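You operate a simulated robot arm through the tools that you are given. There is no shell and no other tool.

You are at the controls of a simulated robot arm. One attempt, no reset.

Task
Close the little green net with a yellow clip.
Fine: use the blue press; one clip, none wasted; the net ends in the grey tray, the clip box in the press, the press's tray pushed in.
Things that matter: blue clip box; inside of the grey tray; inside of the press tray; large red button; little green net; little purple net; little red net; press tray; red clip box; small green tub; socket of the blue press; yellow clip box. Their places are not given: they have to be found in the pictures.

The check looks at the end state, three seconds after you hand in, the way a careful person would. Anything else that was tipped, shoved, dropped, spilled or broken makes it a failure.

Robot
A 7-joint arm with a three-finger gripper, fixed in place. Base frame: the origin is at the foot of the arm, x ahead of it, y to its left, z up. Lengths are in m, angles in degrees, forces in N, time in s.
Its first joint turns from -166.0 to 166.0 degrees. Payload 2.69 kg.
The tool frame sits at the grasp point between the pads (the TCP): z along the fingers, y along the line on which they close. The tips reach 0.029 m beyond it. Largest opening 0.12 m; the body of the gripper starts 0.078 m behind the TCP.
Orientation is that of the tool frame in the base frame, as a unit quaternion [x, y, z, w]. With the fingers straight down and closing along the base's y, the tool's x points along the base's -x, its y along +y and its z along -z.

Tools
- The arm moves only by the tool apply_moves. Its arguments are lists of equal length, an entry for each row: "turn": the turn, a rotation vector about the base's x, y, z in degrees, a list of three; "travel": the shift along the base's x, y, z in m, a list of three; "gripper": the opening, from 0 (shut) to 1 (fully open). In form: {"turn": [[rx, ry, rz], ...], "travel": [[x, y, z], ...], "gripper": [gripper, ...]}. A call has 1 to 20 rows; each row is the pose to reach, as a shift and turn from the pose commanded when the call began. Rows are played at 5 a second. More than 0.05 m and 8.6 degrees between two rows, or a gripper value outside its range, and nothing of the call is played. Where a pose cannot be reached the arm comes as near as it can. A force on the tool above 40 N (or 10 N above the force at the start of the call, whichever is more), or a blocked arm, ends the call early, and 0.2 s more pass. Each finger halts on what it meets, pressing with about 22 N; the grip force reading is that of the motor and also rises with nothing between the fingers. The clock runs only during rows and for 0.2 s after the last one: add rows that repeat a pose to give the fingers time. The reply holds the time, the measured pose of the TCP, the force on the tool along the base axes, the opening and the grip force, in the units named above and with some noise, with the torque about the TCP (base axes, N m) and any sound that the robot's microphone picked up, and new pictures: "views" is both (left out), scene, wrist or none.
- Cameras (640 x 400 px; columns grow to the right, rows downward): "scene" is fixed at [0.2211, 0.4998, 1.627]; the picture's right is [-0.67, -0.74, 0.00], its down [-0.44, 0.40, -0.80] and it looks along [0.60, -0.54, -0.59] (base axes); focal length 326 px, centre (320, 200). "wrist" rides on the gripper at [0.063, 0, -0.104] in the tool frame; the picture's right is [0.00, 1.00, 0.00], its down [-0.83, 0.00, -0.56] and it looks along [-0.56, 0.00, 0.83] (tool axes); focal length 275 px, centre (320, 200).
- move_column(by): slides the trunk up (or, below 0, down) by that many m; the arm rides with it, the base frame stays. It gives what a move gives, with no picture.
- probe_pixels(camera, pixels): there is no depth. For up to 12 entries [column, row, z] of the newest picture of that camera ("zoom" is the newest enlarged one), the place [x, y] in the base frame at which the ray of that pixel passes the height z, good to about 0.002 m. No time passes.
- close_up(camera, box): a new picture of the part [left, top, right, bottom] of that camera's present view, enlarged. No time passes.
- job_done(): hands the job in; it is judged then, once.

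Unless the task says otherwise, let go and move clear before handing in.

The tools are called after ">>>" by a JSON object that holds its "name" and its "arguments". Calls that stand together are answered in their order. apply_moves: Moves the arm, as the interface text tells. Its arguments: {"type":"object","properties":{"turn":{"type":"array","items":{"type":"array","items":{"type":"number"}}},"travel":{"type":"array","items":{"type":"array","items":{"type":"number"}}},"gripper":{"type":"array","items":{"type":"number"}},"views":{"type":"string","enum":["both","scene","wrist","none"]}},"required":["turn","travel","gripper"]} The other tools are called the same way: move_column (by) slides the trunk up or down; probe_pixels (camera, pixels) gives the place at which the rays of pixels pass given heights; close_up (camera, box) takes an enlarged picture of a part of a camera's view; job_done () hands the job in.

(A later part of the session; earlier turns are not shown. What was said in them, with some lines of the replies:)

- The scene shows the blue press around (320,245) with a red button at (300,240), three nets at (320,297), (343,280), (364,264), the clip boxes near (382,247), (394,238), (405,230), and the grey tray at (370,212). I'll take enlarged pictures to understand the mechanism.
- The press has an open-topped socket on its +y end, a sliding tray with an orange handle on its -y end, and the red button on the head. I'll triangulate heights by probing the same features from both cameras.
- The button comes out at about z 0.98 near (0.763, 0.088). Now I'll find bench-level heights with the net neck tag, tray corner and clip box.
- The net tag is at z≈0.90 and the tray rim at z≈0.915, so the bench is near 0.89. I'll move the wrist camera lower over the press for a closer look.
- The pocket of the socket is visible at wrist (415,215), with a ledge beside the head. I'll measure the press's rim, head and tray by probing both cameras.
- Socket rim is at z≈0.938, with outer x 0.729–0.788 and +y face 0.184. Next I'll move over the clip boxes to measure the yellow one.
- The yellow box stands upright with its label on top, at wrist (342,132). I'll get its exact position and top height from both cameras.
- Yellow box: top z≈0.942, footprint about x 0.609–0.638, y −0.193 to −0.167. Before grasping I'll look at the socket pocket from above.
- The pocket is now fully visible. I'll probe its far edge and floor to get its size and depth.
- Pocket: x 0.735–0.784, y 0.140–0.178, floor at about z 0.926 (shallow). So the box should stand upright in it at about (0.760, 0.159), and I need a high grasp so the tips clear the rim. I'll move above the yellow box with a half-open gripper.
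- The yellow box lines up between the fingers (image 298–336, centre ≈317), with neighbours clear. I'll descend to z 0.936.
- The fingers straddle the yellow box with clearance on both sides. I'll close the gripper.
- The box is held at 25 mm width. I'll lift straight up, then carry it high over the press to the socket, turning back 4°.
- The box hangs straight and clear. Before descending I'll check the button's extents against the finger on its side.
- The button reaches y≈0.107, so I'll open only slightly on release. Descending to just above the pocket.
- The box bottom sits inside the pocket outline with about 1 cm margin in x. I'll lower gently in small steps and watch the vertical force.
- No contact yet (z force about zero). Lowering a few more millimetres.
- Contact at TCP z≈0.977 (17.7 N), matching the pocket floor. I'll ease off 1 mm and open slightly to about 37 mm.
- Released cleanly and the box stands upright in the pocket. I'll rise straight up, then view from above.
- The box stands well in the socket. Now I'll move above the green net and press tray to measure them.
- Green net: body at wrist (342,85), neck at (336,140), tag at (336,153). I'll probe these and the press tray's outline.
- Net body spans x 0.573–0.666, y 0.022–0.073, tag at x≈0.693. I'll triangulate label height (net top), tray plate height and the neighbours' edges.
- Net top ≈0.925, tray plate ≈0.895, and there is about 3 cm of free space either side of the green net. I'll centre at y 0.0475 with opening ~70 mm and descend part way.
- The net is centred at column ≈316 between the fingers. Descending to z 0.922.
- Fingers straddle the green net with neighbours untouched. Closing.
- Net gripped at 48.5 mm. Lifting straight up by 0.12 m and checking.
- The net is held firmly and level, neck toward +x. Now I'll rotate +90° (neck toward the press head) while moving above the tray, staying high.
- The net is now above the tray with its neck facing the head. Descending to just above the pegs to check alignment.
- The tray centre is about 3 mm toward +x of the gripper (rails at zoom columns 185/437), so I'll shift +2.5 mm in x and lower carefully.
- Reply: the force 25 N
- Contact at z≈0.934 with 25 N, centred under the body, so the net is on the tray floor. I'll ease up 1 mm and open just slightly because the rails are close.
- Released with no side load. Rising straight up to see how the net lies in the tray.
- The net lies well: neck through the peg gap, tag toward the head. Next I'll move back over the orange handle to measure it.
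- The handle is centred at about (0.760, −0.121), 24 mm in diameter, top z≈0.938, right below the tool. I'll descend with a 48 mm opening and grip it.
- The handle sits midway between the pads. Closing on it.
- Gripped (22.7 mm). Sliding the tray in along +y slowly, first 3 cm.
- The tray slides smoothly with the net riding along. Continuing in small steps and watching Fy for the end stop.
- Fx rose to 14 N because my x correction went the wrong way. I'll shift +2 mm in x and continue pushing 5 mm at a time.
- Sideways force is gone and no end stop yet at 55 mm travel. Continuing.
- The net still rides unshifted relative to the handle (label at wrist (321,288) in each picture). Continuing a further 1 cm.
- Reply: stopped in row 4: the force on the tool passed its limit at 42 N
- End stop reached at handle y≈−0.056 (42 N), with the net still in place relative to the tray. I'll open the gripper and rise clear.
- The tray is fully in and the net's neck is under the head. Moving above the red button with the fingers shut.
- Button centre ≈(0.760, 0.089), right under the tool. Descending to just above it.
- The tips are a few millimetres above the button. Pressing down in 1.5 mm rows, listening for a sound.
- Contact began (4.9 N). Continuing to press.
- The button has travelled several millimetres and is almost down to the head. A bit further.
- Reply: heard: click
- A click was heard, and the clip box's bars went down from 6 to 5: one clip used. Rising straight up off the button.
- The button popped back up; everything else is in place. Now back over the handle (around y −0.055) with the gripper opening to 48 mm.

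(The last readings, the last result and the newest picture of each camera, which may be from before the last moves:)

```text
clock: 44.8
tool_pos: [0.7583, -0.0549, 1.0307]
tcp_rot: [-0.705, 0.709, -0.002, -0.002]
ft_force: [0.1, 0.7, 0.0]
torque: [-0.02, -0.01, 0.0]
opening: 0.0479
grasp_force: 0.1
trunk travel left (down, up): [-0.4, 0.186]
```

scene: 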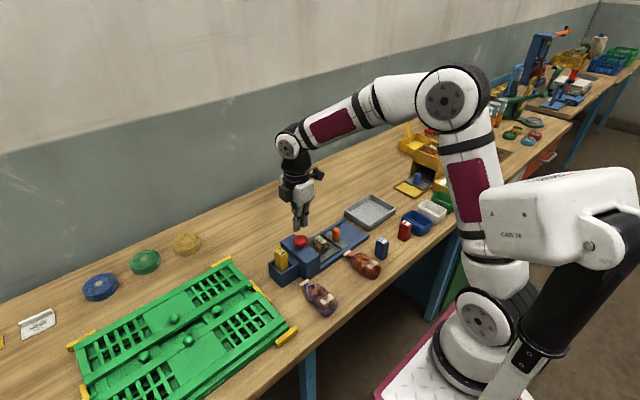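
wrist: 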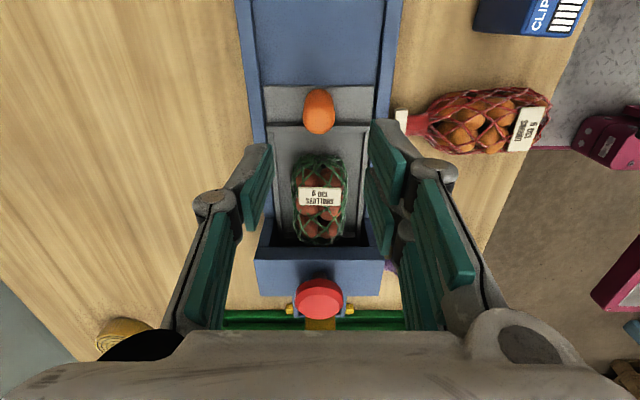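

The handle is aligned (top at (319,118), expected (320,120)). Descending and gripping.

>>> {"name": "apply_moves", "arguments": {"turn": [[0, 0, 0], [0, 0, 0], [0, 0, 0], [0, 0, 0], [0, 0, 0], [0, 0, 0]], "travel": [[0.001, 0, -0.03], [0.001, 0, -0.06], [0.001, 0, -0.092], [0.001, 0, -0.092], [0.001, 0, -0.092], [0.001, 0, -0.092]], "gripper": [0.4, 0.4, 0.4, 0.25, 0.12, 0.12], "views": "wrist"}}

```text
clock: 46.2
tool_pos: [0.7614, -0.0543, 0.9392]
tcp_rot: [-0.705, 0.709, -0.002, -0.002]
ft_force: [-2.7, 1.0, -3.6]
torque: [-0.53, 0.03, -0.06]
opening: 0.0232
grasp_force: 45.0
trunk travel left (down, up): [-0.4, 0.186]
```

wrist: 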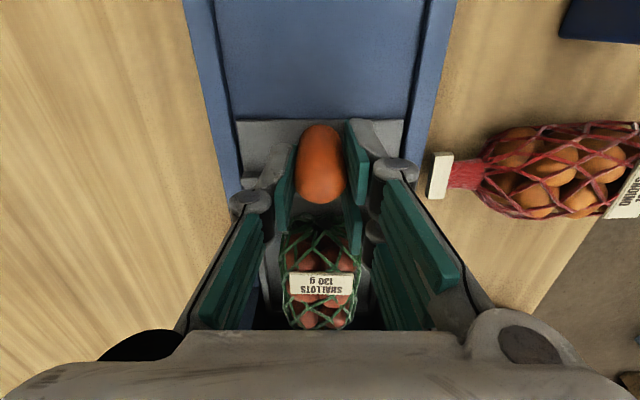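

Handle gripped. Pulling the tray out slowly along −y.

>>> {"name": "apply_moves", "arguments": {"turn": [[0, 0, 0], [0, 0, 0], [0, 0, 0], [0, 0, 0], [0, 0, 0]], "travel": [[0, -0.006, 0], [0, -0.012, 0], [0, -0.018, 0], [0, -0.024, 0], [0, -0.03, 0]], "gripper": [0.12, 0.12, 0.12, 0.12, 0.12], "views": "wrist"}}

>>> {"name": "close_up", "arguments": {"camera": "scene", "box": [290, 200, 370, 270]}}

```text
clock: 47.4
tool_pos: [0.7596, -0.0851, 0.9387]
tcp_rot: [-0.705, 0.709, -0.002, -0.003]
ft_force: [-9.1, -0.5, -7.7]
torque: [-0.08, 0.22, -0.19]
opening: 0.0232
grasp_force: 44.9
trunk travel left (down, up): [-0.4, 0.186]
```

wrist: 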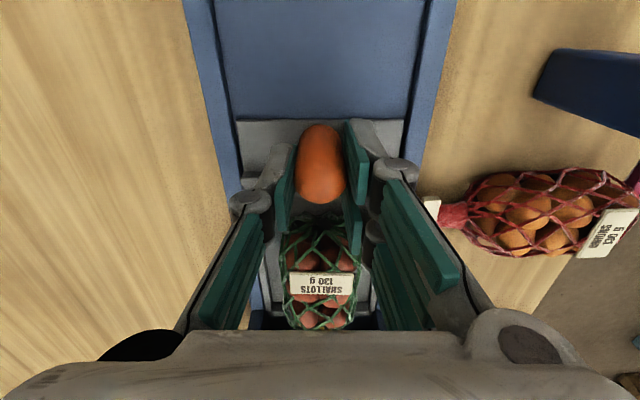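

```text
5.71 times, centred on (330, 235) of scene
```

zoom: 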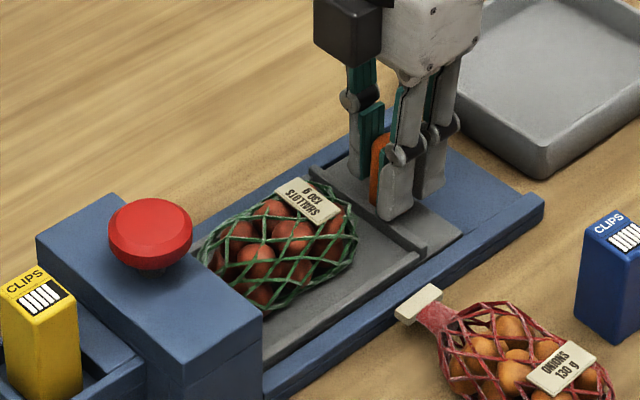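

The net follows. Continuing out by another 34 mm with a 1 mm x correction.

>>> {"name": "apply_moves", "arguments": {"turn": [[0, 0, 0], [0, 0, 0], [0, 0, 0], [0, 0, 0], [0, 0, 0], [0, 0, 0]], "travel": [[-0.001, -0.006, 0.0005], [-0.001, -0.012, 0.0005], [-0.001, -0.018, 0.0005], [-0.001, -0.024, 0.0005], [-0.001, -0.03, 0.0005], [-0.001, -0.034, 0.0005]], "gripper": [0.12, 0.12, 0.12, 0.12, 0.12, 0.12], "views": "wrist"}}

>>> {"name": "close_up", "arguments": {"camera": "scene", "box": [290, 200, 370, 270]}}

```text
clock: 48.8
tool_pos: [0.7593, -0.1193, 0.9386]
tcp_rot: [-0.705, 0.709, -0.001, -0.003]
ft_force: [-2.8, 1.4, -23.5]
torque: [0.46, 0.06, -0.15]
opening: 0.023
grasp_force: 44.7
trunk travel left (down, up): [-0.4, 0.186]
```

wrist: 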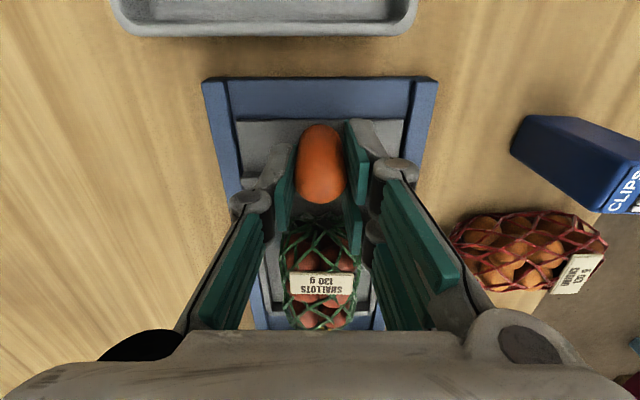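

```text
5.71 times, centred on (330, 235) of scene
```

zoom: 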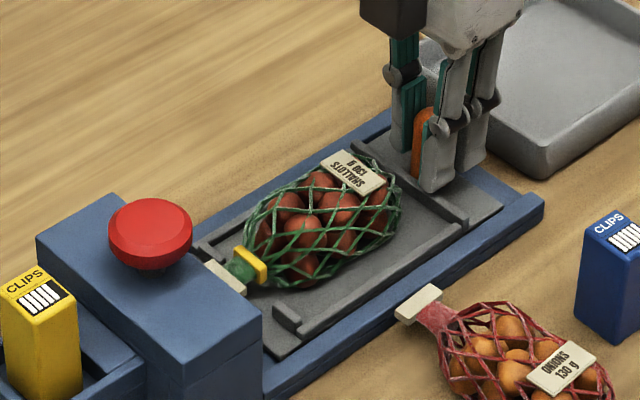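

The yellow clip is on the neck. Fz shows I'm pulling up a little on the handle, so I'll lower 1 mm, then release and rise.

>>> {"name": "apply_moves", "arguments": {"turn": [[0, 0, 0], [0, 0, 0], [0, 0, 0], [0, 0, 0], [0, 0, 0], [0, 0, 0], [0, 0, 0]], "travel": [[0, 0, -0.001], [0, 0, -0.001], [0, 0, -0.001], [0, 0, 0.01], [0, 0, 0.04], [0, 0, 0.08], [0, 0, 0.12]], "gripper": [0.12, 0.3, 0.4, 0.4, 0.4, 0.45, 0.5], "views": "wrist"}}

>>> {"name": "close_up", "arguments": {"camera": "scene", "box": [290, 200, 370, 270]}}

>>> {"name": "close_up", "arguments": {"camera": "wrist", "box": [240, 20, 400, 240]}}

```text
clock: 50.4
tool_pos: [0.7606, -0.1189, 1.0592]
tcp_rot: [-0.705, 0.709, -0.002, -0.003]
ft_force: [0.7, -0.4, -0.3]
torque: [0.01, 0.03, 0.0]
opening: 0.0602
grasp_force: 0.1
trunk travel left (down, up): [-0.4, 0.186]
```

wrist: 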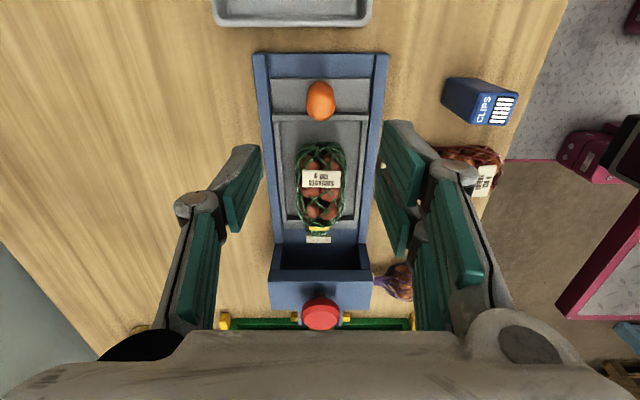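

```text
5.71 times, centred on (330, 235) of scene
```

zoom: 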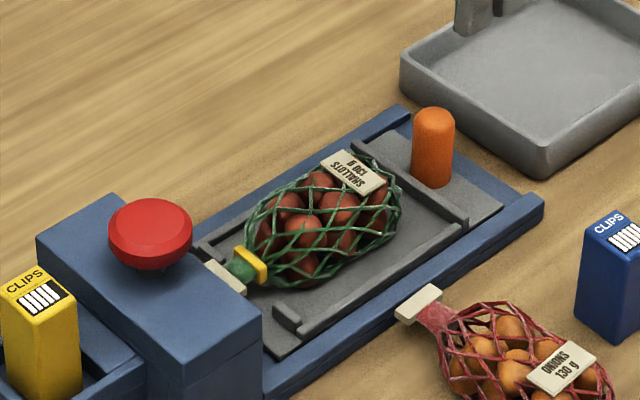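

```text
1.82 times, centred on (320, 130) of wrist
```

zoom: 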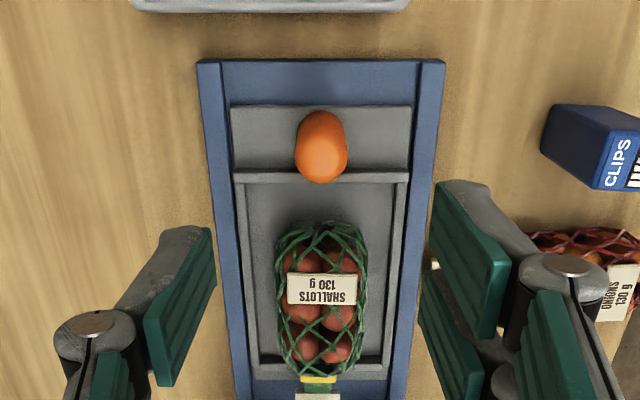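

The clipped net is still nicely seated. I'll go above it (y≈−0.031) and check alignment at mid height.

>>> {"name": "apply_moves", "arguments": {"turn": [[0, 0, 0], [0, 0, 0], [0, 0, 0], [0, 0, 0], [0, 0, 0]], "travel": [[0, 0.03, 0], [0, 0.06, 0], [0, 0.088, 0], [0, 0.088, -0.04], [0, 0.088, -0.07]], "gripper": [0.55, 0.55, 0.55, 0.55, 0.55], "views": "wrist"}}

>>> {"name": "close_up", "arguments": {"camera": "wrist", "box": [220, 40, 420, 260]}}

```text
clock: 51.6
tool_pos: [0.7595, -0.0308, 0.989]
tcp_rot: [-0.705, 0.709, -0.002, -0.003]
ft_force: [-0.8, -0.2, -0.1]
torque: [-0.02, -0.02, 0.0]
opening: 0.0661
grasp_force: 0.0
trunk travel left (down, up): [-0.4, 0.186]
```

wrist: 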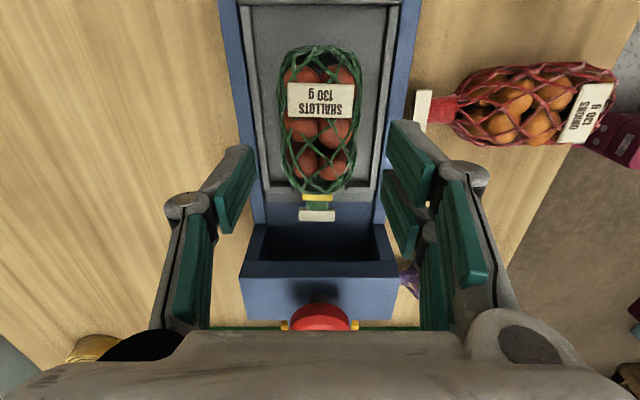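

```text
1.82 times, centred on (320, 150) of wrist
```

zoom: 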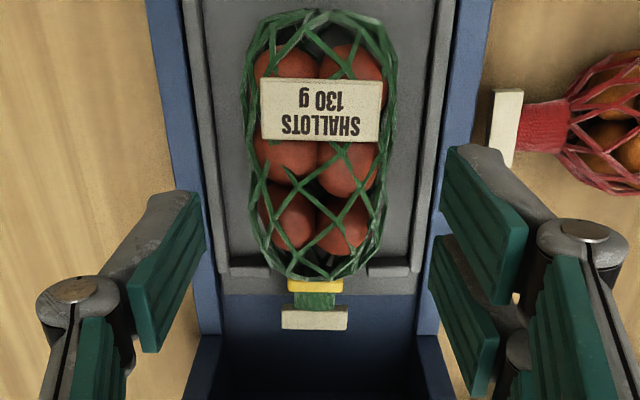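

The net is centred between the pads and the clip is visible at the neck. Descending to z≈0.938 with about 62 mm opening.

>>> {"name": "apply_moves", "arguments": {"turn": [[0, 0, 0], [0, 0, 0], [0, 0, 0], [0, 0, 0]], "travel": [[0, 0, -0.02], [0, 0, -0.035], [0, 0, -0.05], [0, 0, -0.051]], "gripper": [0.52, 0.52, 0.52, 0.52], "views": "wrist"}}

>>> {"name": "close_up", "arguments": {"camera": "scene", "box": [300, 210, 370, 270]}}

```text
clock: 52.6
tool_pos: [0.7598, -0.0311, 0.9389]
tcp_rot: [-0.705, 0.709, -0.002, -0.003]
ft_force: [-0.2, 0.3, 0.6]
torque: [-0.01, -0.01, 0.01]
opening: 0.0623
grasp_force: 0.0
trunk travel left (down, up): [-0.4, 0.186]
```

wrist: 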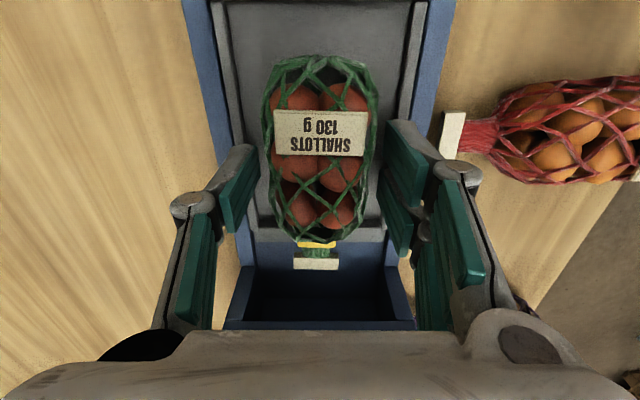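

```text
6.67 times, centred on (335, 240) of scene
```

zoom: 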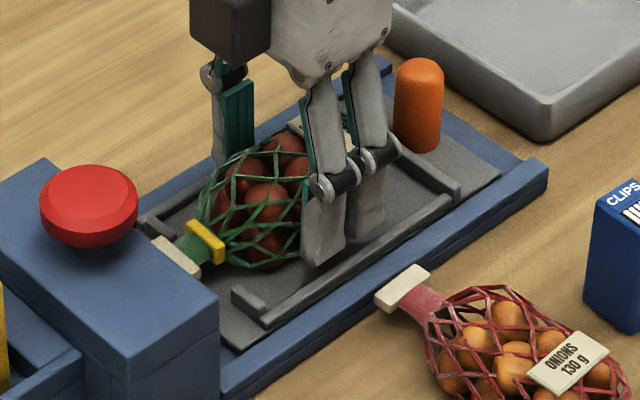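

Both pads flank the net above the rails with no contact force. Closing, then lifting.

>>> {"name": "apply_moves", "arguments": {"turn": [[0, 0, 0], [0, 0, 0], [0, 0, 0], [0, 0, 0], [0, 0, 0], [0, 0, 0], [0, 0, 0]], "travel": [[0, 0, 0], [0, 0, 0], [0, 0, 0], [0, 0, 0], [0, 0, 0.02], [0, 0, 0.05], [0, 0, 0.08]], "gripper": [0.42, 0.35, 0.3, 0.3, 0.3, 0.3, 0.3], "views": "wrist"}}

>>> {"name": "close_up", "arguments": {"camera": "scene", "box": [290, 180, 390, 270]}}

```text
clock: 54.2
tool_pos: [0.7606, -0.031, 1.0185]
tcp_rot: [-0.705, 0.709, -0.003, -0.004]
ft_force: [-0.2, 0.0, -2.3]
torque: [0.03, -0.01, -0.01]
opening: 0.0489
grasp_force: 21.8
trunk travel left (down, up): [-0.4, 0.186]
```

wrist: 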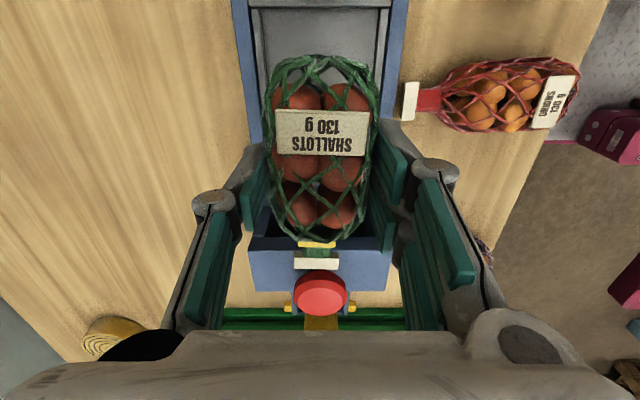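

```text
4.44 times, centred on (340, 225) of scene
```

zoom: 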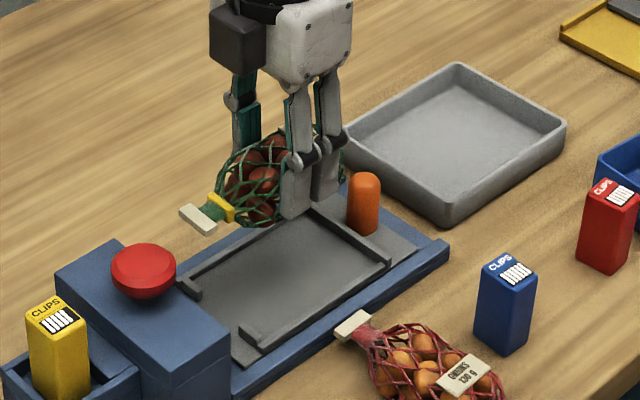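

The net is lifted with its clip. Now locating the grey tray's rim and floor in the zoomed scene picture.

>>> {"name": "probe_pixels", "arguments": {"camera": "zoom", "pixels": [[340, 130, 0.914], [457, 64, 0.914], [567, 125, 0.914], [447, 206, 0.914], [457, 94, 0.89], [447, 195, 0.914], [360, 143, 0.89], [540, 140, 0.89], [445, 194, 0.89]]}}

```text
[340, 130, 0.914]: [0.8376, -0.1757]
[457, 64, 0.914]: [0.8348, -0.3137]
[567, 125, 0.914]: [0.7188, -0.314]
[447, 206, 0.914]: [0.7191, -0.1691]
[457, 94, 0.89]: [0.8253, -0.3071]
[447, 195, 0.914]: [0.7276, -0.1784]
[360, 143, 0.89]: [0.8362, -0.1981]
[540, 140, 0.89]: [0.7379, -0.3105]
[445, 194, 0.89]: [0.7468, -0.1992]
```

Tray spans x≈0.719–0.837, y≈−0.314 to −0.172 (rim 0.914). The net is about 123 mm long, so I'll lay it 30° skewed to fit within the walls, moving to (0.770, −0.258) at height first.

>>> {"name": "apply_moves", "arguments": {"turn": [[0, 0, 0], [0, 0, -4], [0, 0, -8], [0, 0, -12], [0, 0, -16], [0, 0, -20], [0, 0, -24], [0, 0, -28], [0, 0, -30], [0, 0, -30]], "travel": [[0, 0, 0.02], [0.001, -0.03, 0.03], [0.002, -0.06, 0.03], [0.003, -0.09, 0.03], [0.005, -0.12, 0.03], [0.007, -0.15, 0.03], [0.008, -0.18, 0.03], [0.009, -0.205, 0.03], [0.01, -0.2275, 0.03], [0.01, -0.2275, 0.03]], "gripper": [0.3, 0.3, 0.3, 0.3, 0.3, 0.3, 0.3, 0.3, 0.3, 0.3]}}

>>> {"name": "close_up", "arguments": {"camera": "scene", "box": [320, 160, 420, 240]}}

```text
clock: 56.4
tool_pos: [0.7695, -0.2581, 1.0491]
tcp_rot: [-0.498, 0.867, -0.002, -0.002]
ft_force: [-0.3, 1.1, -1.9]
torque: [0.01, 0.0, 0.0]
opening: 0.0484
grasp_force: 22.5
trunk travel left (down, up): [-0.4, 0.186]
```

scene: 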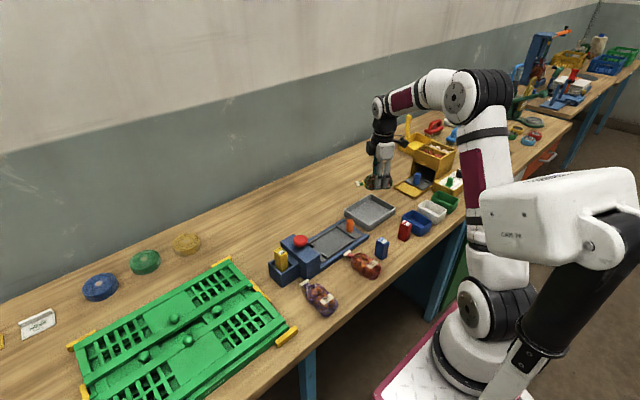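
wrist: 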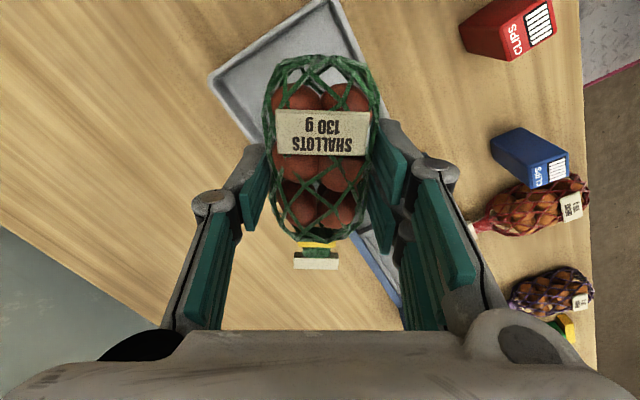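

```text
5.00 times, centred on (370, 200) of scene
```

zoom: 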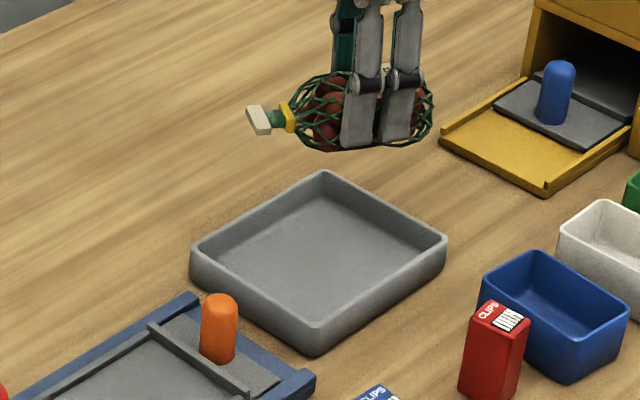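

>>> {"name": "probe_pixels", "arguments": {"camera": "zoom", "pixels": [[191, 247, 0.914], [322, 171, 0.914], [447, 238, 0.914], [316, 330, 0.914], [206, 249, 0.914], [323, 181, 0.914], [433, 239, 0.914], [316, 318, 0.914], [323, 206, 0.893], [315, 354, 0.888]]}}

```text
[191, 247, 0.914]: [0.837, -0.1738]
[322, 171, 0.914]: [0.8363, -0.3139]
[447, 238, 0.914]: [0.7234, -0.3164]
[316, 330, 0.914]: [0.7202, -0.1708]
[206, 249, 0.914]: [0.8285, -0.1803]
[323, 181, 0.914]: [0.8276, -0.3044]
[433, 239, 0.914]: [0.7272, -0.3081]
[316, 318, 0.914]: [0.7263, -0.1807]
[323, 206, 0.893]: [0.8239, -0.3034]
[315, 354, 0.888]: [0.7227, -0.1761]
```

Inner tray is x 0.727–0.828, y −0.306 to −0.181, centre (0.7775, −0.243), as planned. Descending to just above the rim.

>>> {"name": "apply_moves", "arguments": {"turn": [[0, 0, 0], [0, 0, 0], [0, 0, 0], [0, 0, 0]], "travel": [[0, 0, -0.03], [0, 0, -0.06], [0, 0, -0.08], [0, 0, -0.087]], "gripper": [0.3, 0.3, 0.3, 0.3], "views": "wrist"}}

>>> {"name": "close_up", "arguments": {"camera": "scene", "box": [330, 170, 410, 240]}}

```text
clock: 57.4
tool_pos: [0.7701, -0.2591, 0.9611]
tcp_rot: [-0.498, 0.867, -0.001, -0.003]
ft_force: [-0.1, 0.7, -1.0]
torque: [-0.01, -0.05, -0.01]
opening: 0.0488
grasp_force: 22.0
trunk travel left (down, up): [-0.4, 0.186]
```

wrist: 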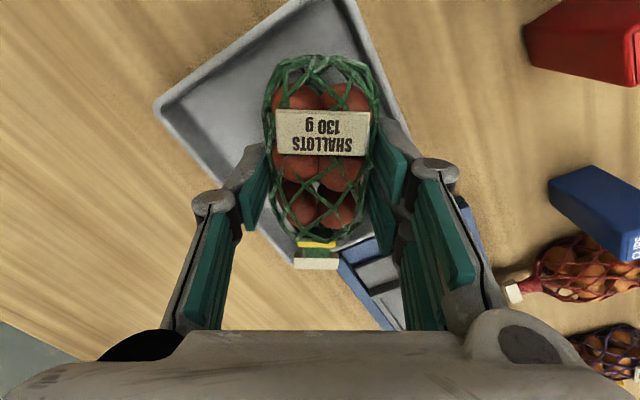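

```text
5.71 times, centred on (370, 205) of scene
```

zoom: 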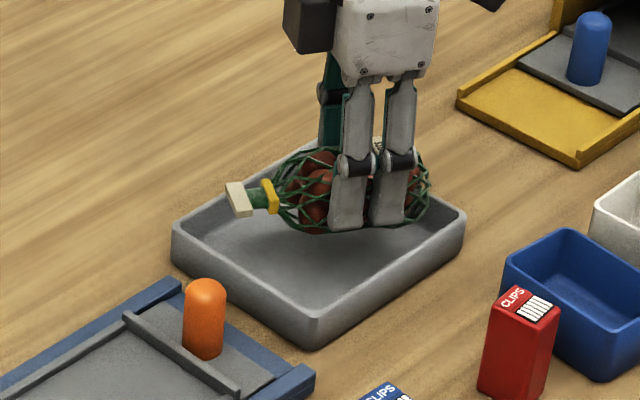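

The net and tag sit inside the tray outline (tag near (0.808, −0.194)). Lowering gently with a 1 mm +y shift.

>>> {"name": "apply_moves", "arguments": {"turn": [[0, 0, 0], [0, 0, 0], [0, 0, 0], [0, 0, 0], [0, 0, 0]], "travel": [[0.001, 0.001, -0.006], [0.001, 0.001, -0.012], [0.001, 0.001, -0.017], [0.001, 0.001, -0.021], [0.001, 0.001, -0.022]], "gripper": [0.3, 0.3, 0.3, 0.3, 0.3], "views": "wrist"}}

>>> {"name": "close_up", "arguments": {"camera": "scene", "box": [330, 170, 410, 240]}}

```text
clock: 58.6
tool_pos: [0.7711, -0.2577, 0.9401]
tcp_rot: [-0.497, 0.868, -0.002, -0.002]
ft_force: [-0.1, -0.7, -1.0]
torque: [-0.01, -0.02, -0.03]
opening: 0.0484
grasp_force: 22.2
trunk travel left (down, up): [-0.4, 0.186]
```

wrist: 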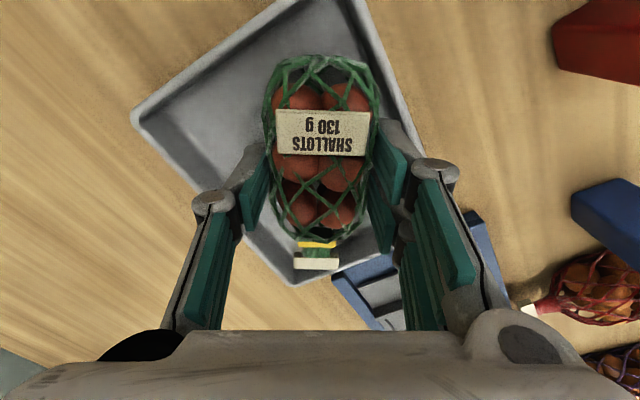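

```text
5.71 times, centred on (370, 205) of scene
```

zoom: 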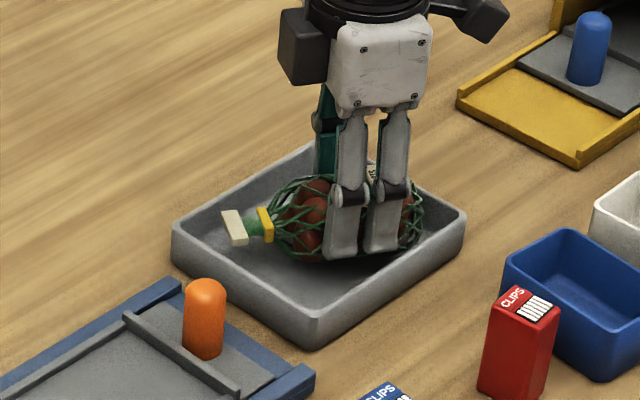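

>>> {"name": "close_up", "arguments": {"camera": "wrist", "box": [250, 210, 400, 310]}}

```text
4.00 times, centred on (325, 260) of wrist
```

zoom: 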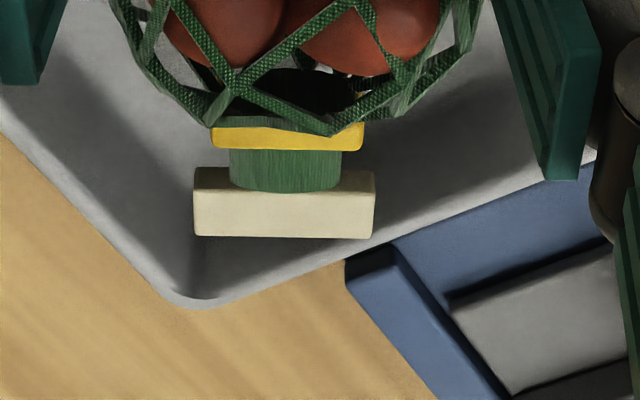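

>>> {"name": "probe_pixels", "arguments": {"camera": "zoom", "pixels": [[373, 238, 0.915], [373, 238, 0.92], [195, 236, 0.915], [340, 260, 0.914], [480, 204, 0.914], [205, 305, 0.914], [100, 240, 0.914], [192, 292, 0.914]]}}

```text
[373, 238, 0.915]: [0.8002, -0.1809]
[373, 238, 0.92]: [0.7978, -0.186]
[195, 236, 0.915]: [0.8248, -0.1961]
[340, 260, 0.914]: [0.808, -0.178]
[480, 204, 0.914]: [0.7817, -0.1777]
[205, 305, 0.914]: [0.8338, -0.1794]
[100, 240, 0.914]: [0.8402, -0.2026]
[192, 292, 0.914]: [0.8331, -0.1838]
```

The tag's corner (zoom (373,238)) is close to the +y rim. I'll probe the other walls to see how much I can shift.

>>> {"name": "close_up", "arguments": {"camera": "wrist", "box": [120, 0, 440, 200]}}

>>> {"name": "probe_pixels", "arguments": {"camera": "wrist", "pixels": [[200, 58, 0.914], [137, 115, 0.914], [256, 17, 0.914], [375, 40, 0.914], [395, 90, 0.914], [265, 75, 0.92], [270, 68, 0.92], [320, 57, 0.92]]}}

```text
2.00 times, centred on (280, 100) of wrist
```

zoom: 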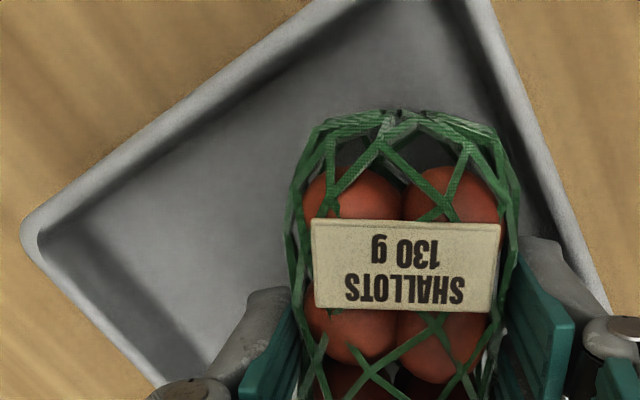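

```text
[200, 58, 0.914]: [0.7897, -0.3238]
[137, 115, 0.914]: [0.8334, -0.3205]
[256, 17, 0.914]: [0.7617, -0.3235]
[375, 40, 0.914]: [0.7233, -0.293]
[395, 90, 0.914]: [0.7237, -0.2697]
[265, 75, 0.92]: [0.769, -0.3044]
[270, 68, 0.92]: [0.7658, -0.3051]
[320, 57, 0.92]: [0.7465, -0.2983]
```

The tray centre lies nearer y≈−0.248, so I have room: shift −4 mm in y, then lower until contact.

>>> {"name": "apply_moves", "arguments": {"turn": [[0, 0, 0], [0, 0, 0], [0, 0, 0], [0, 0, 0]], "travel": [[0, -0.004, 0.001], [0, -0.0045, 0], [0, -0.0045, -0.002], [0, -0.0045, -0.003]], "gripper": [0.3, 0.3, 0.3, 0.3], "views": "wrist"}}

>>> {"name": "close_up", "arguments": {"camera": "wrist", "box": [250, 210, 400, 310]}}

>>> {"name": "close_up", "arguments": {"camera": "scene", "box": [330, 170, 410, 240]}}

```text
clock: 59.6
tool_pos: [0.7713, -0.262, 0.937]
tcp_rot: [-0.498, 0.867, -0.002, -0.003]
ft_force: [0.2, 0.2, -0.8]
torque: [-0.01, 0.0, -0.02]
opening: 0.0485
grasp_force: 21.7
trunk travel left (down, up): [-0.4, 0.186]
```

wrist: 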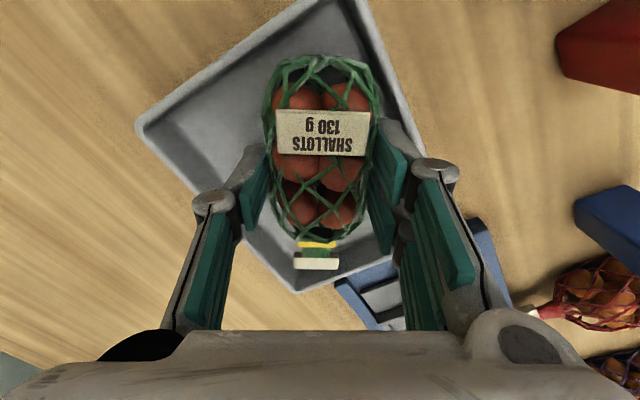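

```text
4.00 times, centred on (325, 260) of wrist
```

zoom: 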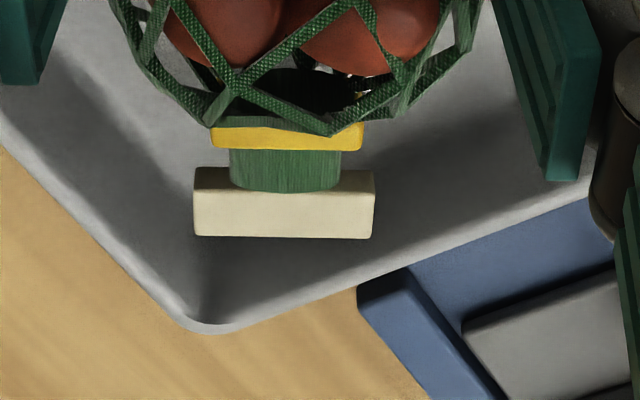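

```text
5.71 times, centred on (370, 205) of scene
```

zoom: 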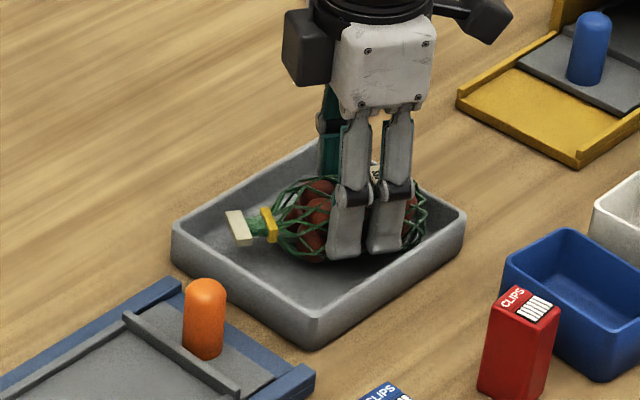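

Now the tag clears the rim on all sides. Lowering until contact.

>>> {"name": "apply_moves", "arguments": {"turn": [[0, 0, 0], [0, 0, 0], [0, 0, 0]], "travel": [[0, 0, -0.0015], [0, 0, -0.003], [0, 0, -0.003]], "gripper": [0.3, 0.3, 0.3], "views": "none"}}

```text
clock: 60.4
tool_pos: [0.7704, -0.2612, 0.9342]
tcp_rot: [-0.498, 0.867, -0.002, -0.003]
ft_force: [0.4, -0.5, -1.2]
torque: [0.02, -0.02, -0.01]
opening: 0.0486
grasp_force: 22.1
trunk travel left (down, up): [-0.4, 0.186]
```

>>> {"name": "apply_moves", "arguments": {"turn": [[0, 0, 0], [0, 0, 0], [0, 0, 0]], "travel": [[0, 0, -0.0015], [0, 0, -0.003], [0, 0, -0.003]], "gripper": [0.3, 0.3, 0.3], "views": "none"}}

```text
clock: 61.2
tool_pos: [0.7696, -0.2609, 0.9321]
tcp_rot: [-0.498, 0.867, -0.001, -0.003]
ft_force: [0.5, 0.1, -2.2]
torque: [0.03, 0.02, 0.0]
opening: 0.0485
grasp_force: 20.9
trunk travel left (down, up): [-0.4, 0.186]
```

Still no contact at z 0.932 (no picture needed; force about zero). Lowering further in small steps.

>>> {"name": "apply_moves", "arguments": {"turn": [[0, 0, 0], [0, 0, 0], [0, 0, 0]], "travel": [[0, 0, -0.001], [0, 0, -0.002], [0, 0, -0.002]], "gripper": [0.3, 0.3, 0.3], "views": "wrist"}}

>>> {"name": "close_up", "arguments": {"camera": "scene", "box": [330, 170, 410, 240]}}

```text
clock: 62.0
tool_pos: [0.771, -0.2621, 0.9285]
tcp_rot: [-0.498, 0.867, -0.002, -0.002]
ft_force: [-0.2, 0.7, -1.5]
torque: [0.0, 0.01, 0.0]
opening: 0.0489
grasp_force: 22.0
trunk travel left (down, up): [-0.4, 0.186]
```

wrist: 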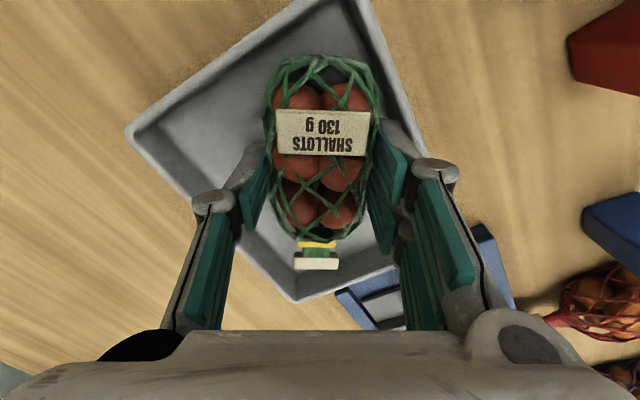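

```text
5.71 times, centred on (370, 205) of scene
```

zoom: 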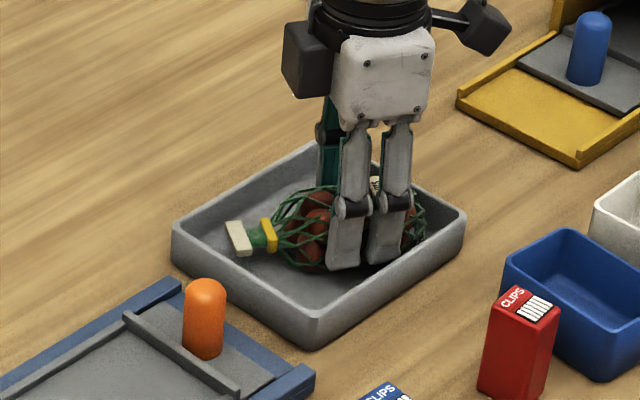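

>>> {"name": "apply_moves", "arguments": {"turn": [[0, 0, 0], [0, 0, 0], [0, 0, 0]], "travel": [[0, 0, -0.001], [0, 0, -0.002], [0, 0, -0.002]], "gripper": [0.3, 0.3, 0.3], "views": "none"}}

```text
clock: 62.8
tool_pos: [0.77, -0.2618, 0.9288]
tcp_rot: [-0.498, 0.867, -0.003, -0.002]
ft_force: [-2.7, 1.1, 21.9]
torque: [0.11, 0.48, 0.01]
opening: 0.0486
grasp_force: 21.4
trunk travel left (down, up): [-0.4, 0.186]
```

Contact on the tray floor (22 N at z≈0.929). Easing up 1 mm and opening slightly.

>>> {"name": "apply_moves", "arguments": {"turn": [[0, 0, 0], [0, 0, 0], [0, 0, 0], [0, 0, 0]], "travel": [[0, 0, 0.001], [0, 0, 0.001], [0, 0, 0.0015], [0, 0, 0.0015]], "gripper": [0.41, 0.43, 0.45, 0.46], "views": "wrist"}}

>>> {"name": "close_up", "arguments": {"camera": "scene", "box": [330, 170, 410, 240]}}

```text
clock: 63.8
tool_pos: [0.7708, -0.261, 0.9289]
tcp_rot: [-0.498, 0.867, -0.002, -0.003]
ft_force: [2.4, 0.3, -1.9]
torque: [0.02, -0.1, -0.06]
opening: 0.0538
grasp_force: 0.2
trunk travel left (down, up): [-0.4, 0.186]
```

wrist: 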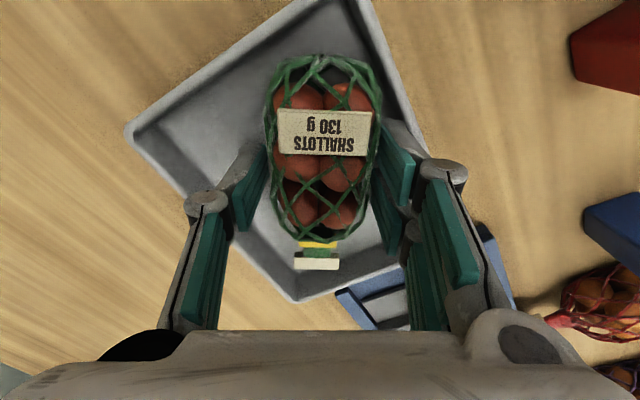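

```text
5.71 times, centred on (370, 205) of scene
```

zoom: 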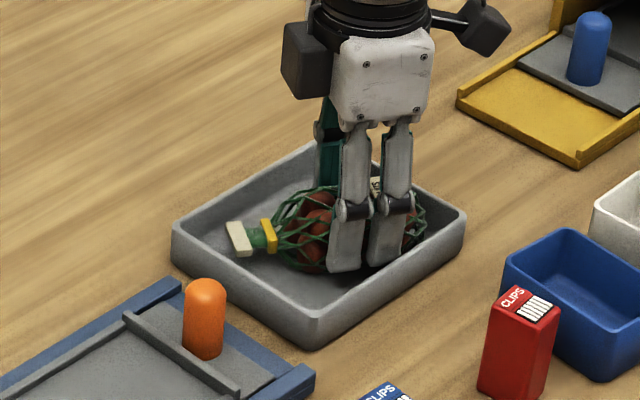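

The −x finger just touches the tray wall (Fx 2.4 N), so I'll close a hair to 52.5 mm and rise straight up.

>>> {"name": "apply_moves", "arguments": {"turn": [[0, 0, 0], [0, 0, 0], [0, 0, 0], [0, 0, 0], [0, 0, 0], [0, 0, 0]], "travel": [[0, 0, 0], [0, 0, 0.008], [0, 0, 0.02], [0, 0, 0.05], [0, 0, 0.09], [0, 0, 0.12]], "gripper": [0.435, 0.435, 0.435, 0.435, 0.5, 0.5], "views": "wrist"}}

>>> {"name": "close_up", "arguments": {"camera": "scene", "box": [330, 170, 410, 240]}}

```text
clock: 65.2
tool_pos: [0.7717, -0.2611, 1.048]
tcp_rot: [-0.498, 0.867, 0.0, -0.003]
ft_force: [0.0, 0.0, -0.8]
torque: [0.01, 0.01, 0.01]
opening: 0.06
grasp_force: 0.2
trunk travel left (down, up): [-0.4, 0.186]
```

wrist: 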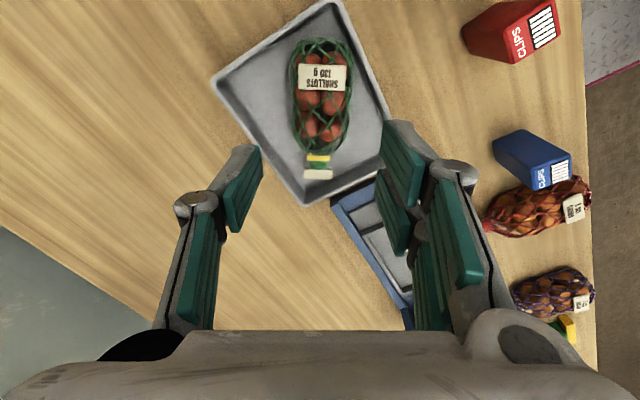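

```text
5.71 times, centred on (370, 205) of scene
```

zoom: 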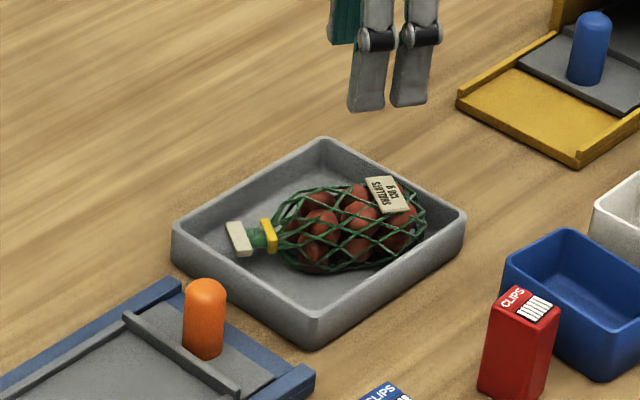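

The clipped net lies fully inside the grey tray. Now back to the handle, turning +30°, to push the press tray in.

>>> {"name": "apply_moves", "arguments": {"turn": [[0, 0, 5], [0, 0, 10], [0, 0, 15], [0, 0, 20], [0, 0, 25], [0, 0, 30], [0, 0, 30]], "travel": [[-0.002, 0.025, 0], [-0.004, 0.05, 0], [-0.006, 0.075, 0], [-0.008, 0.1, 0], [-0.01, 0.125, 0], [-0.011, 0.143, 0], [-0.011, 0.143, -0.015]], "gripper": [0.4, 0.4, 0.4, 0.4, 0.4, 0.4, 0.4], "views": "wrist"}}

```text
clock: 66.8
tool_pos: [0.7606, -0.1182, 1.0335]
tcp_rot: [-0.706, 0.708, -0.003, -0.003]
ft_force: [0.2, 0.1, 0.3]
torque: [0.0, -0.03, 0.0]
opening: 0.048
grasp_force: 0.0
trunk travel left (down, up): [-0.4, 0.186]
```

wrist: 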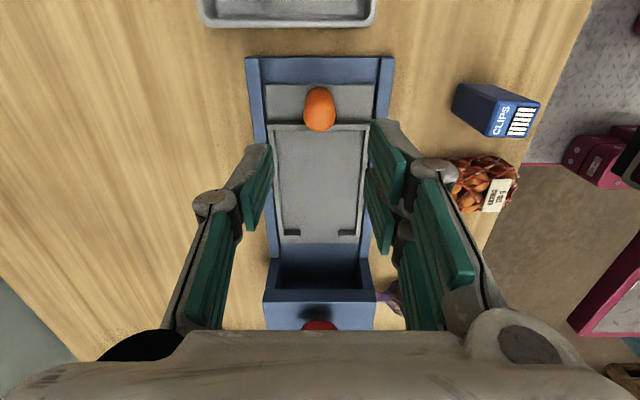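

The empty tray is seen clearly and the handle is aligned (top ≈(319,117)). Descending and gripping it.

>>> {"name": "apply_moves", "arguments": {"turn": [[0, 0, 0], [0, 0, 0], [0, 0, 0], [0, 0, 0], [0, 0, 0], [0, 0, 0]], "travel": [[0, -0.001, -0.03], [0, -0.001, -0.065], [0, -0.001, -0.094], [0, -0.001, -0.094], [0, -0.001, -0.094], [0, -0.001, -0.094]], "gripper": [0.4, 0.4, 0.4, 0.25, 0.12, 0.12], "views": "wrist"}}

```text
clock: 68.2
tool_pos: [0.7605, -0.1194, 0.9378]
tcp_rot: [-0.706, 0.709, -0.003, -0.002]
ft_force: [6.9, 0.7, -3.5]
torque: [-0.14, -0.35, -0.04]
opening: 0.0233
grasp_force: 45.4
trunk travel left (down, up): [-0.4, 0.186]
```

wrist: 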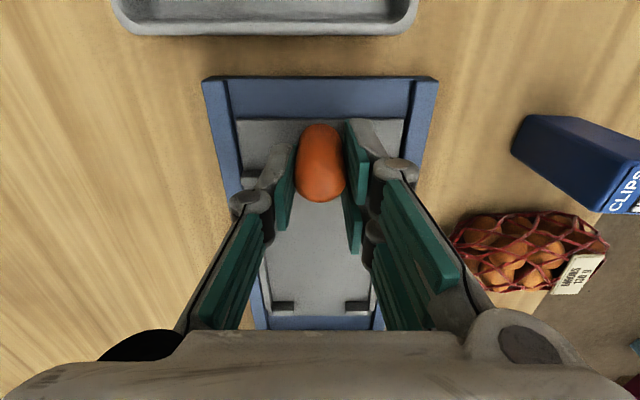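

Gripped. Pushing the tray in along +y, 55 mm first.

>>> {"name": "apply_moves", "arguments": {"turn": [[0, 0, 0], [0, 0, 0], [0, 0, 0], [0, 0, 0], [0, 0, 0], [0, 0, 0], [0, 0, 0]], "travel": [[0.001, 0.008, 0], [0.001, 0.016, 0], [0.001, 0.024, 0], [0.001, 0.032, 0], [0.001, 0.04, 0], [0.001, 0.048, 0], [0.001, 0.055, 0]], "gripper": [0.12, 0.12, 0.12, 0.12, 0.12, 0.12, 0.12], "views": "wrist"}}

```text
clock: 69.8
tool_pos: [0.7592, -0.0647, 0.9386]
tcp_rot: [-0.705, 0.709, -0.002, -0.004]
ft_force: [-3.2, 0.6, -1.3]
torque: [-0.12, 0.1, -0.18]
opening: 0.023
grasp_force: 45.3
trunk travel left (down, up): [-0.4, 0.186]
```

wrist: 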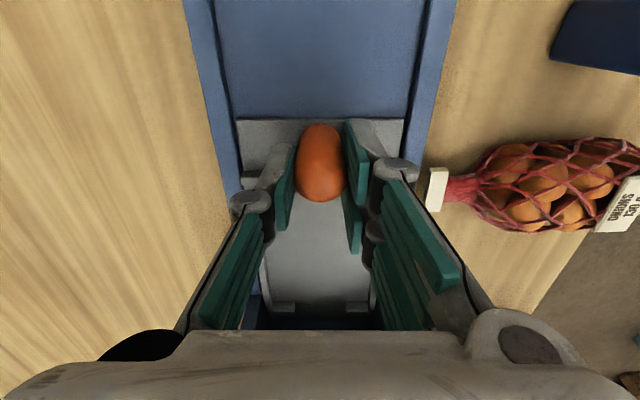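

Sliding freely. Now the last stretch in 2 mm rows until the stop is felt.

>>> {"name": "apply_moves", "arguments": {"turn": [[0, 0, 0], [0, 0, 0], [0, 0, 0], [0, 0, 0], [0, 0, 0]], "travel": [[0, 0.002, 0], [0, 0.004, 0], [0, 0.006, 0], [0, 0.008, 0], [0, 0.0095, 0]], "gripper": [0.12, 0.12, 0.12, 0.12, 0.12], "views": "wrist"}}

```text
clock: 71.0
tool_pos: [0.7588, -0.0549, 0.9391]
tcp_rot: [-0.705, 0.709, -0.001, -0.003]
ft_force: [-9.5, 0.2, -8.4]
torque: [-0.38, 0.22, -0.07]
opening: 0.0232
grasp_force: 44.6
trunk travel left (down, up): [-0.4, 0.186]
```

wrist: 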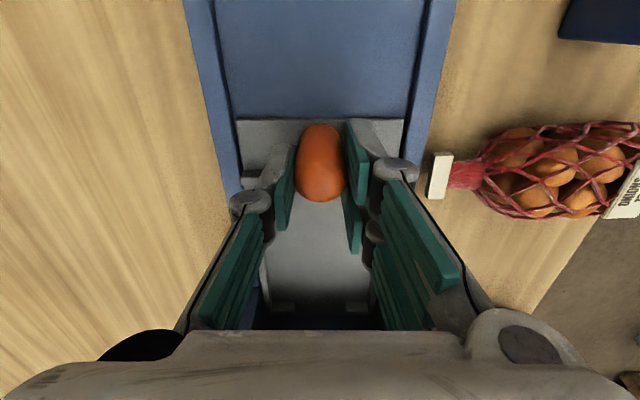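

No stop force yet at y −0.055. A few more millimetres, with a small x correction.

>>> {"name": "apply_moves", "arguments": {"turn": [[0, 0, 0], [0, 0, 0], [0, 0, 0], [0, 0, 0]], "travel": [[-0.001, 0.001, -0.0005], [-0.001, 0.002, -0.0005], [-0.001, 0.003, -0.0005], [-0.001, 0.004, -0.0005]], "gripper": [0.12, 0.12, 0.12, 0.12], "views": "none"}}

>>> {"name": "close_up", "arguments": {"camera": "scene", "box": [270, 200, 370, 280]}}

```text
clock: 72.0
tool_pos: [0.7605, -0.0532, 0.9391]
tcp_rot: [-0.704, 0.71, -0.004, -0.002]
ft_force: [-1.6, -17.6, -6.5]
torque: [0.21, -0.04, -0.2]
opening: 0.023
grasp_force: 44.8
trunk travel left (down, up): [-0.4, 0.186]
```

```text
5.00 times, centred on (320, 240) of scene
```

zoom: 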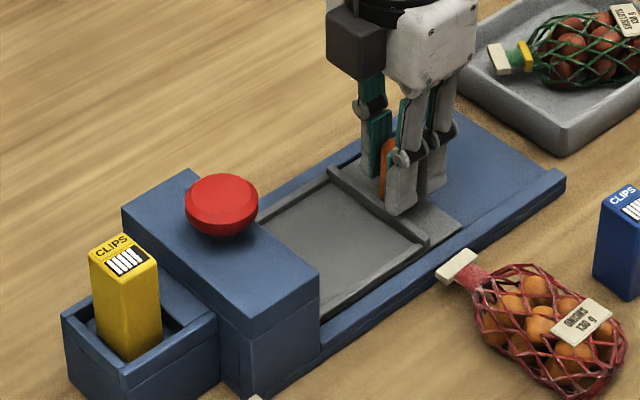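

End stop reached (Fy −17.6 N): the tray is in. Releasing and rising clear.

>>> {"name": "apply_moves", "arguments": {"turn": [[0, 0, 0], [0, 0, 0], [0, 0, 0], [0, 0, 0], [0, 0, 0], [0, 0, 0], [0, 0, 0]], "travel": [[0, -0.001, 0], [0, -0.001, 0], [0, -0.001, 0], [0, -0.001, 0.02], [0, -0.001, 0.06], [0, -0.001, 0.1], [0, -0.02, 0.14]], "gripper": [0.25, 0.38, 0.4, 0.4, 0.4, 0.4, 0.4]}}

>>> {"name": "close_up", "arguments": {"camera": "scene", "box": [260, 180, 440, 310]}}

>>> {"name": "close_up", "arguments": {"camera": "scene", "box": [270, 200, 370, 280]}}

```text
clock: 73.6
tool_pos: [0.7597, -0.0704, 1.0786]
tcp_rot: [-0.705, 0.709, -0.001, -0.001]
ft_force: [0.1, -0.9, -0.4]
torque: [0.02, 0.06, 0.03]
opening: 0.0481
grasp_force: 0.1
trunk travel left (down, up): [-0.4, 0.186]
```

scene: 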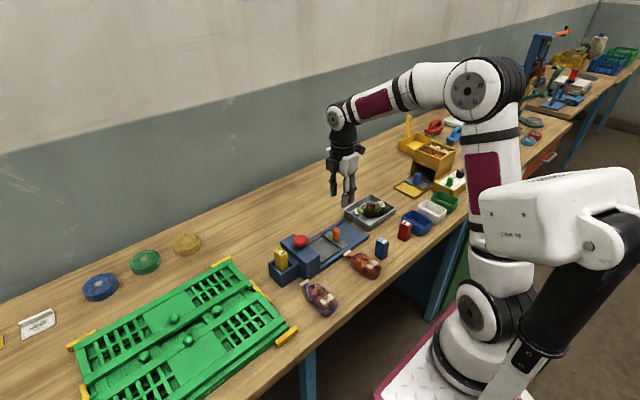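
wrist: 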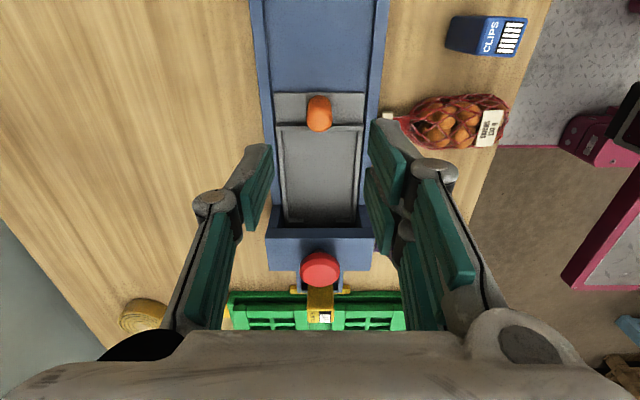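

```text
3.08 times, centred on (350, 245) of scene
```

zoom: 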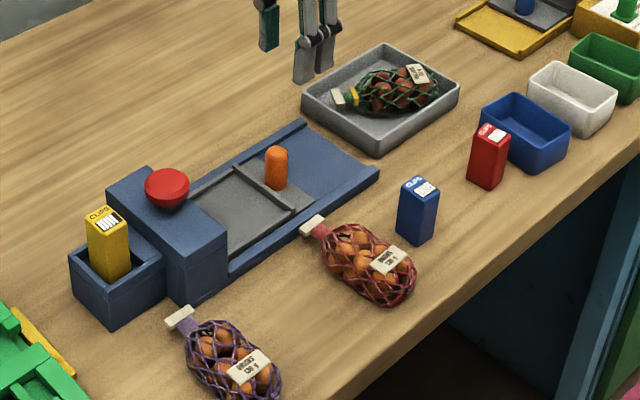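

```text
5.00 times, centred on (320, 240) of scene
```

zoom: 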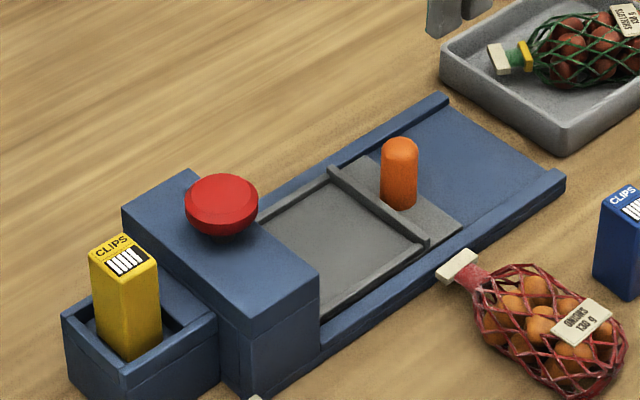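

Everything is in its end state: the clipped green net lies in the grey tray, the yellow clip box stands in the socket with one clip used, and the press tray is pushed fully in (handle at zoom (399,170), the same as at the stop). Nothing else has moved, and the arm is clear. Handing in.

>>> {"name": "job_done", "arguments": {}}

```text
The job is handed in.
```

I closed the little green net with one yellow clip from the blue press and handed the job in. The check's verdict hasn't come back.

- **Net:** it lies fully inside the grey tray, with the yellow clip on its neck. I set it at a slight angle so the tag stays inside the tray rim.
- **Clip box:** the yellow box stands upright in the press socket. I pressed the button once and heard one click, and the bars on the box's label went down from six to five.
- **Press tray:** it is pushed in to its end stop, with nothing left in it.
- **Everything else:** in the last pictures, nothing else on the bench had been tipped or moved. The gripper is open and clear of the work.
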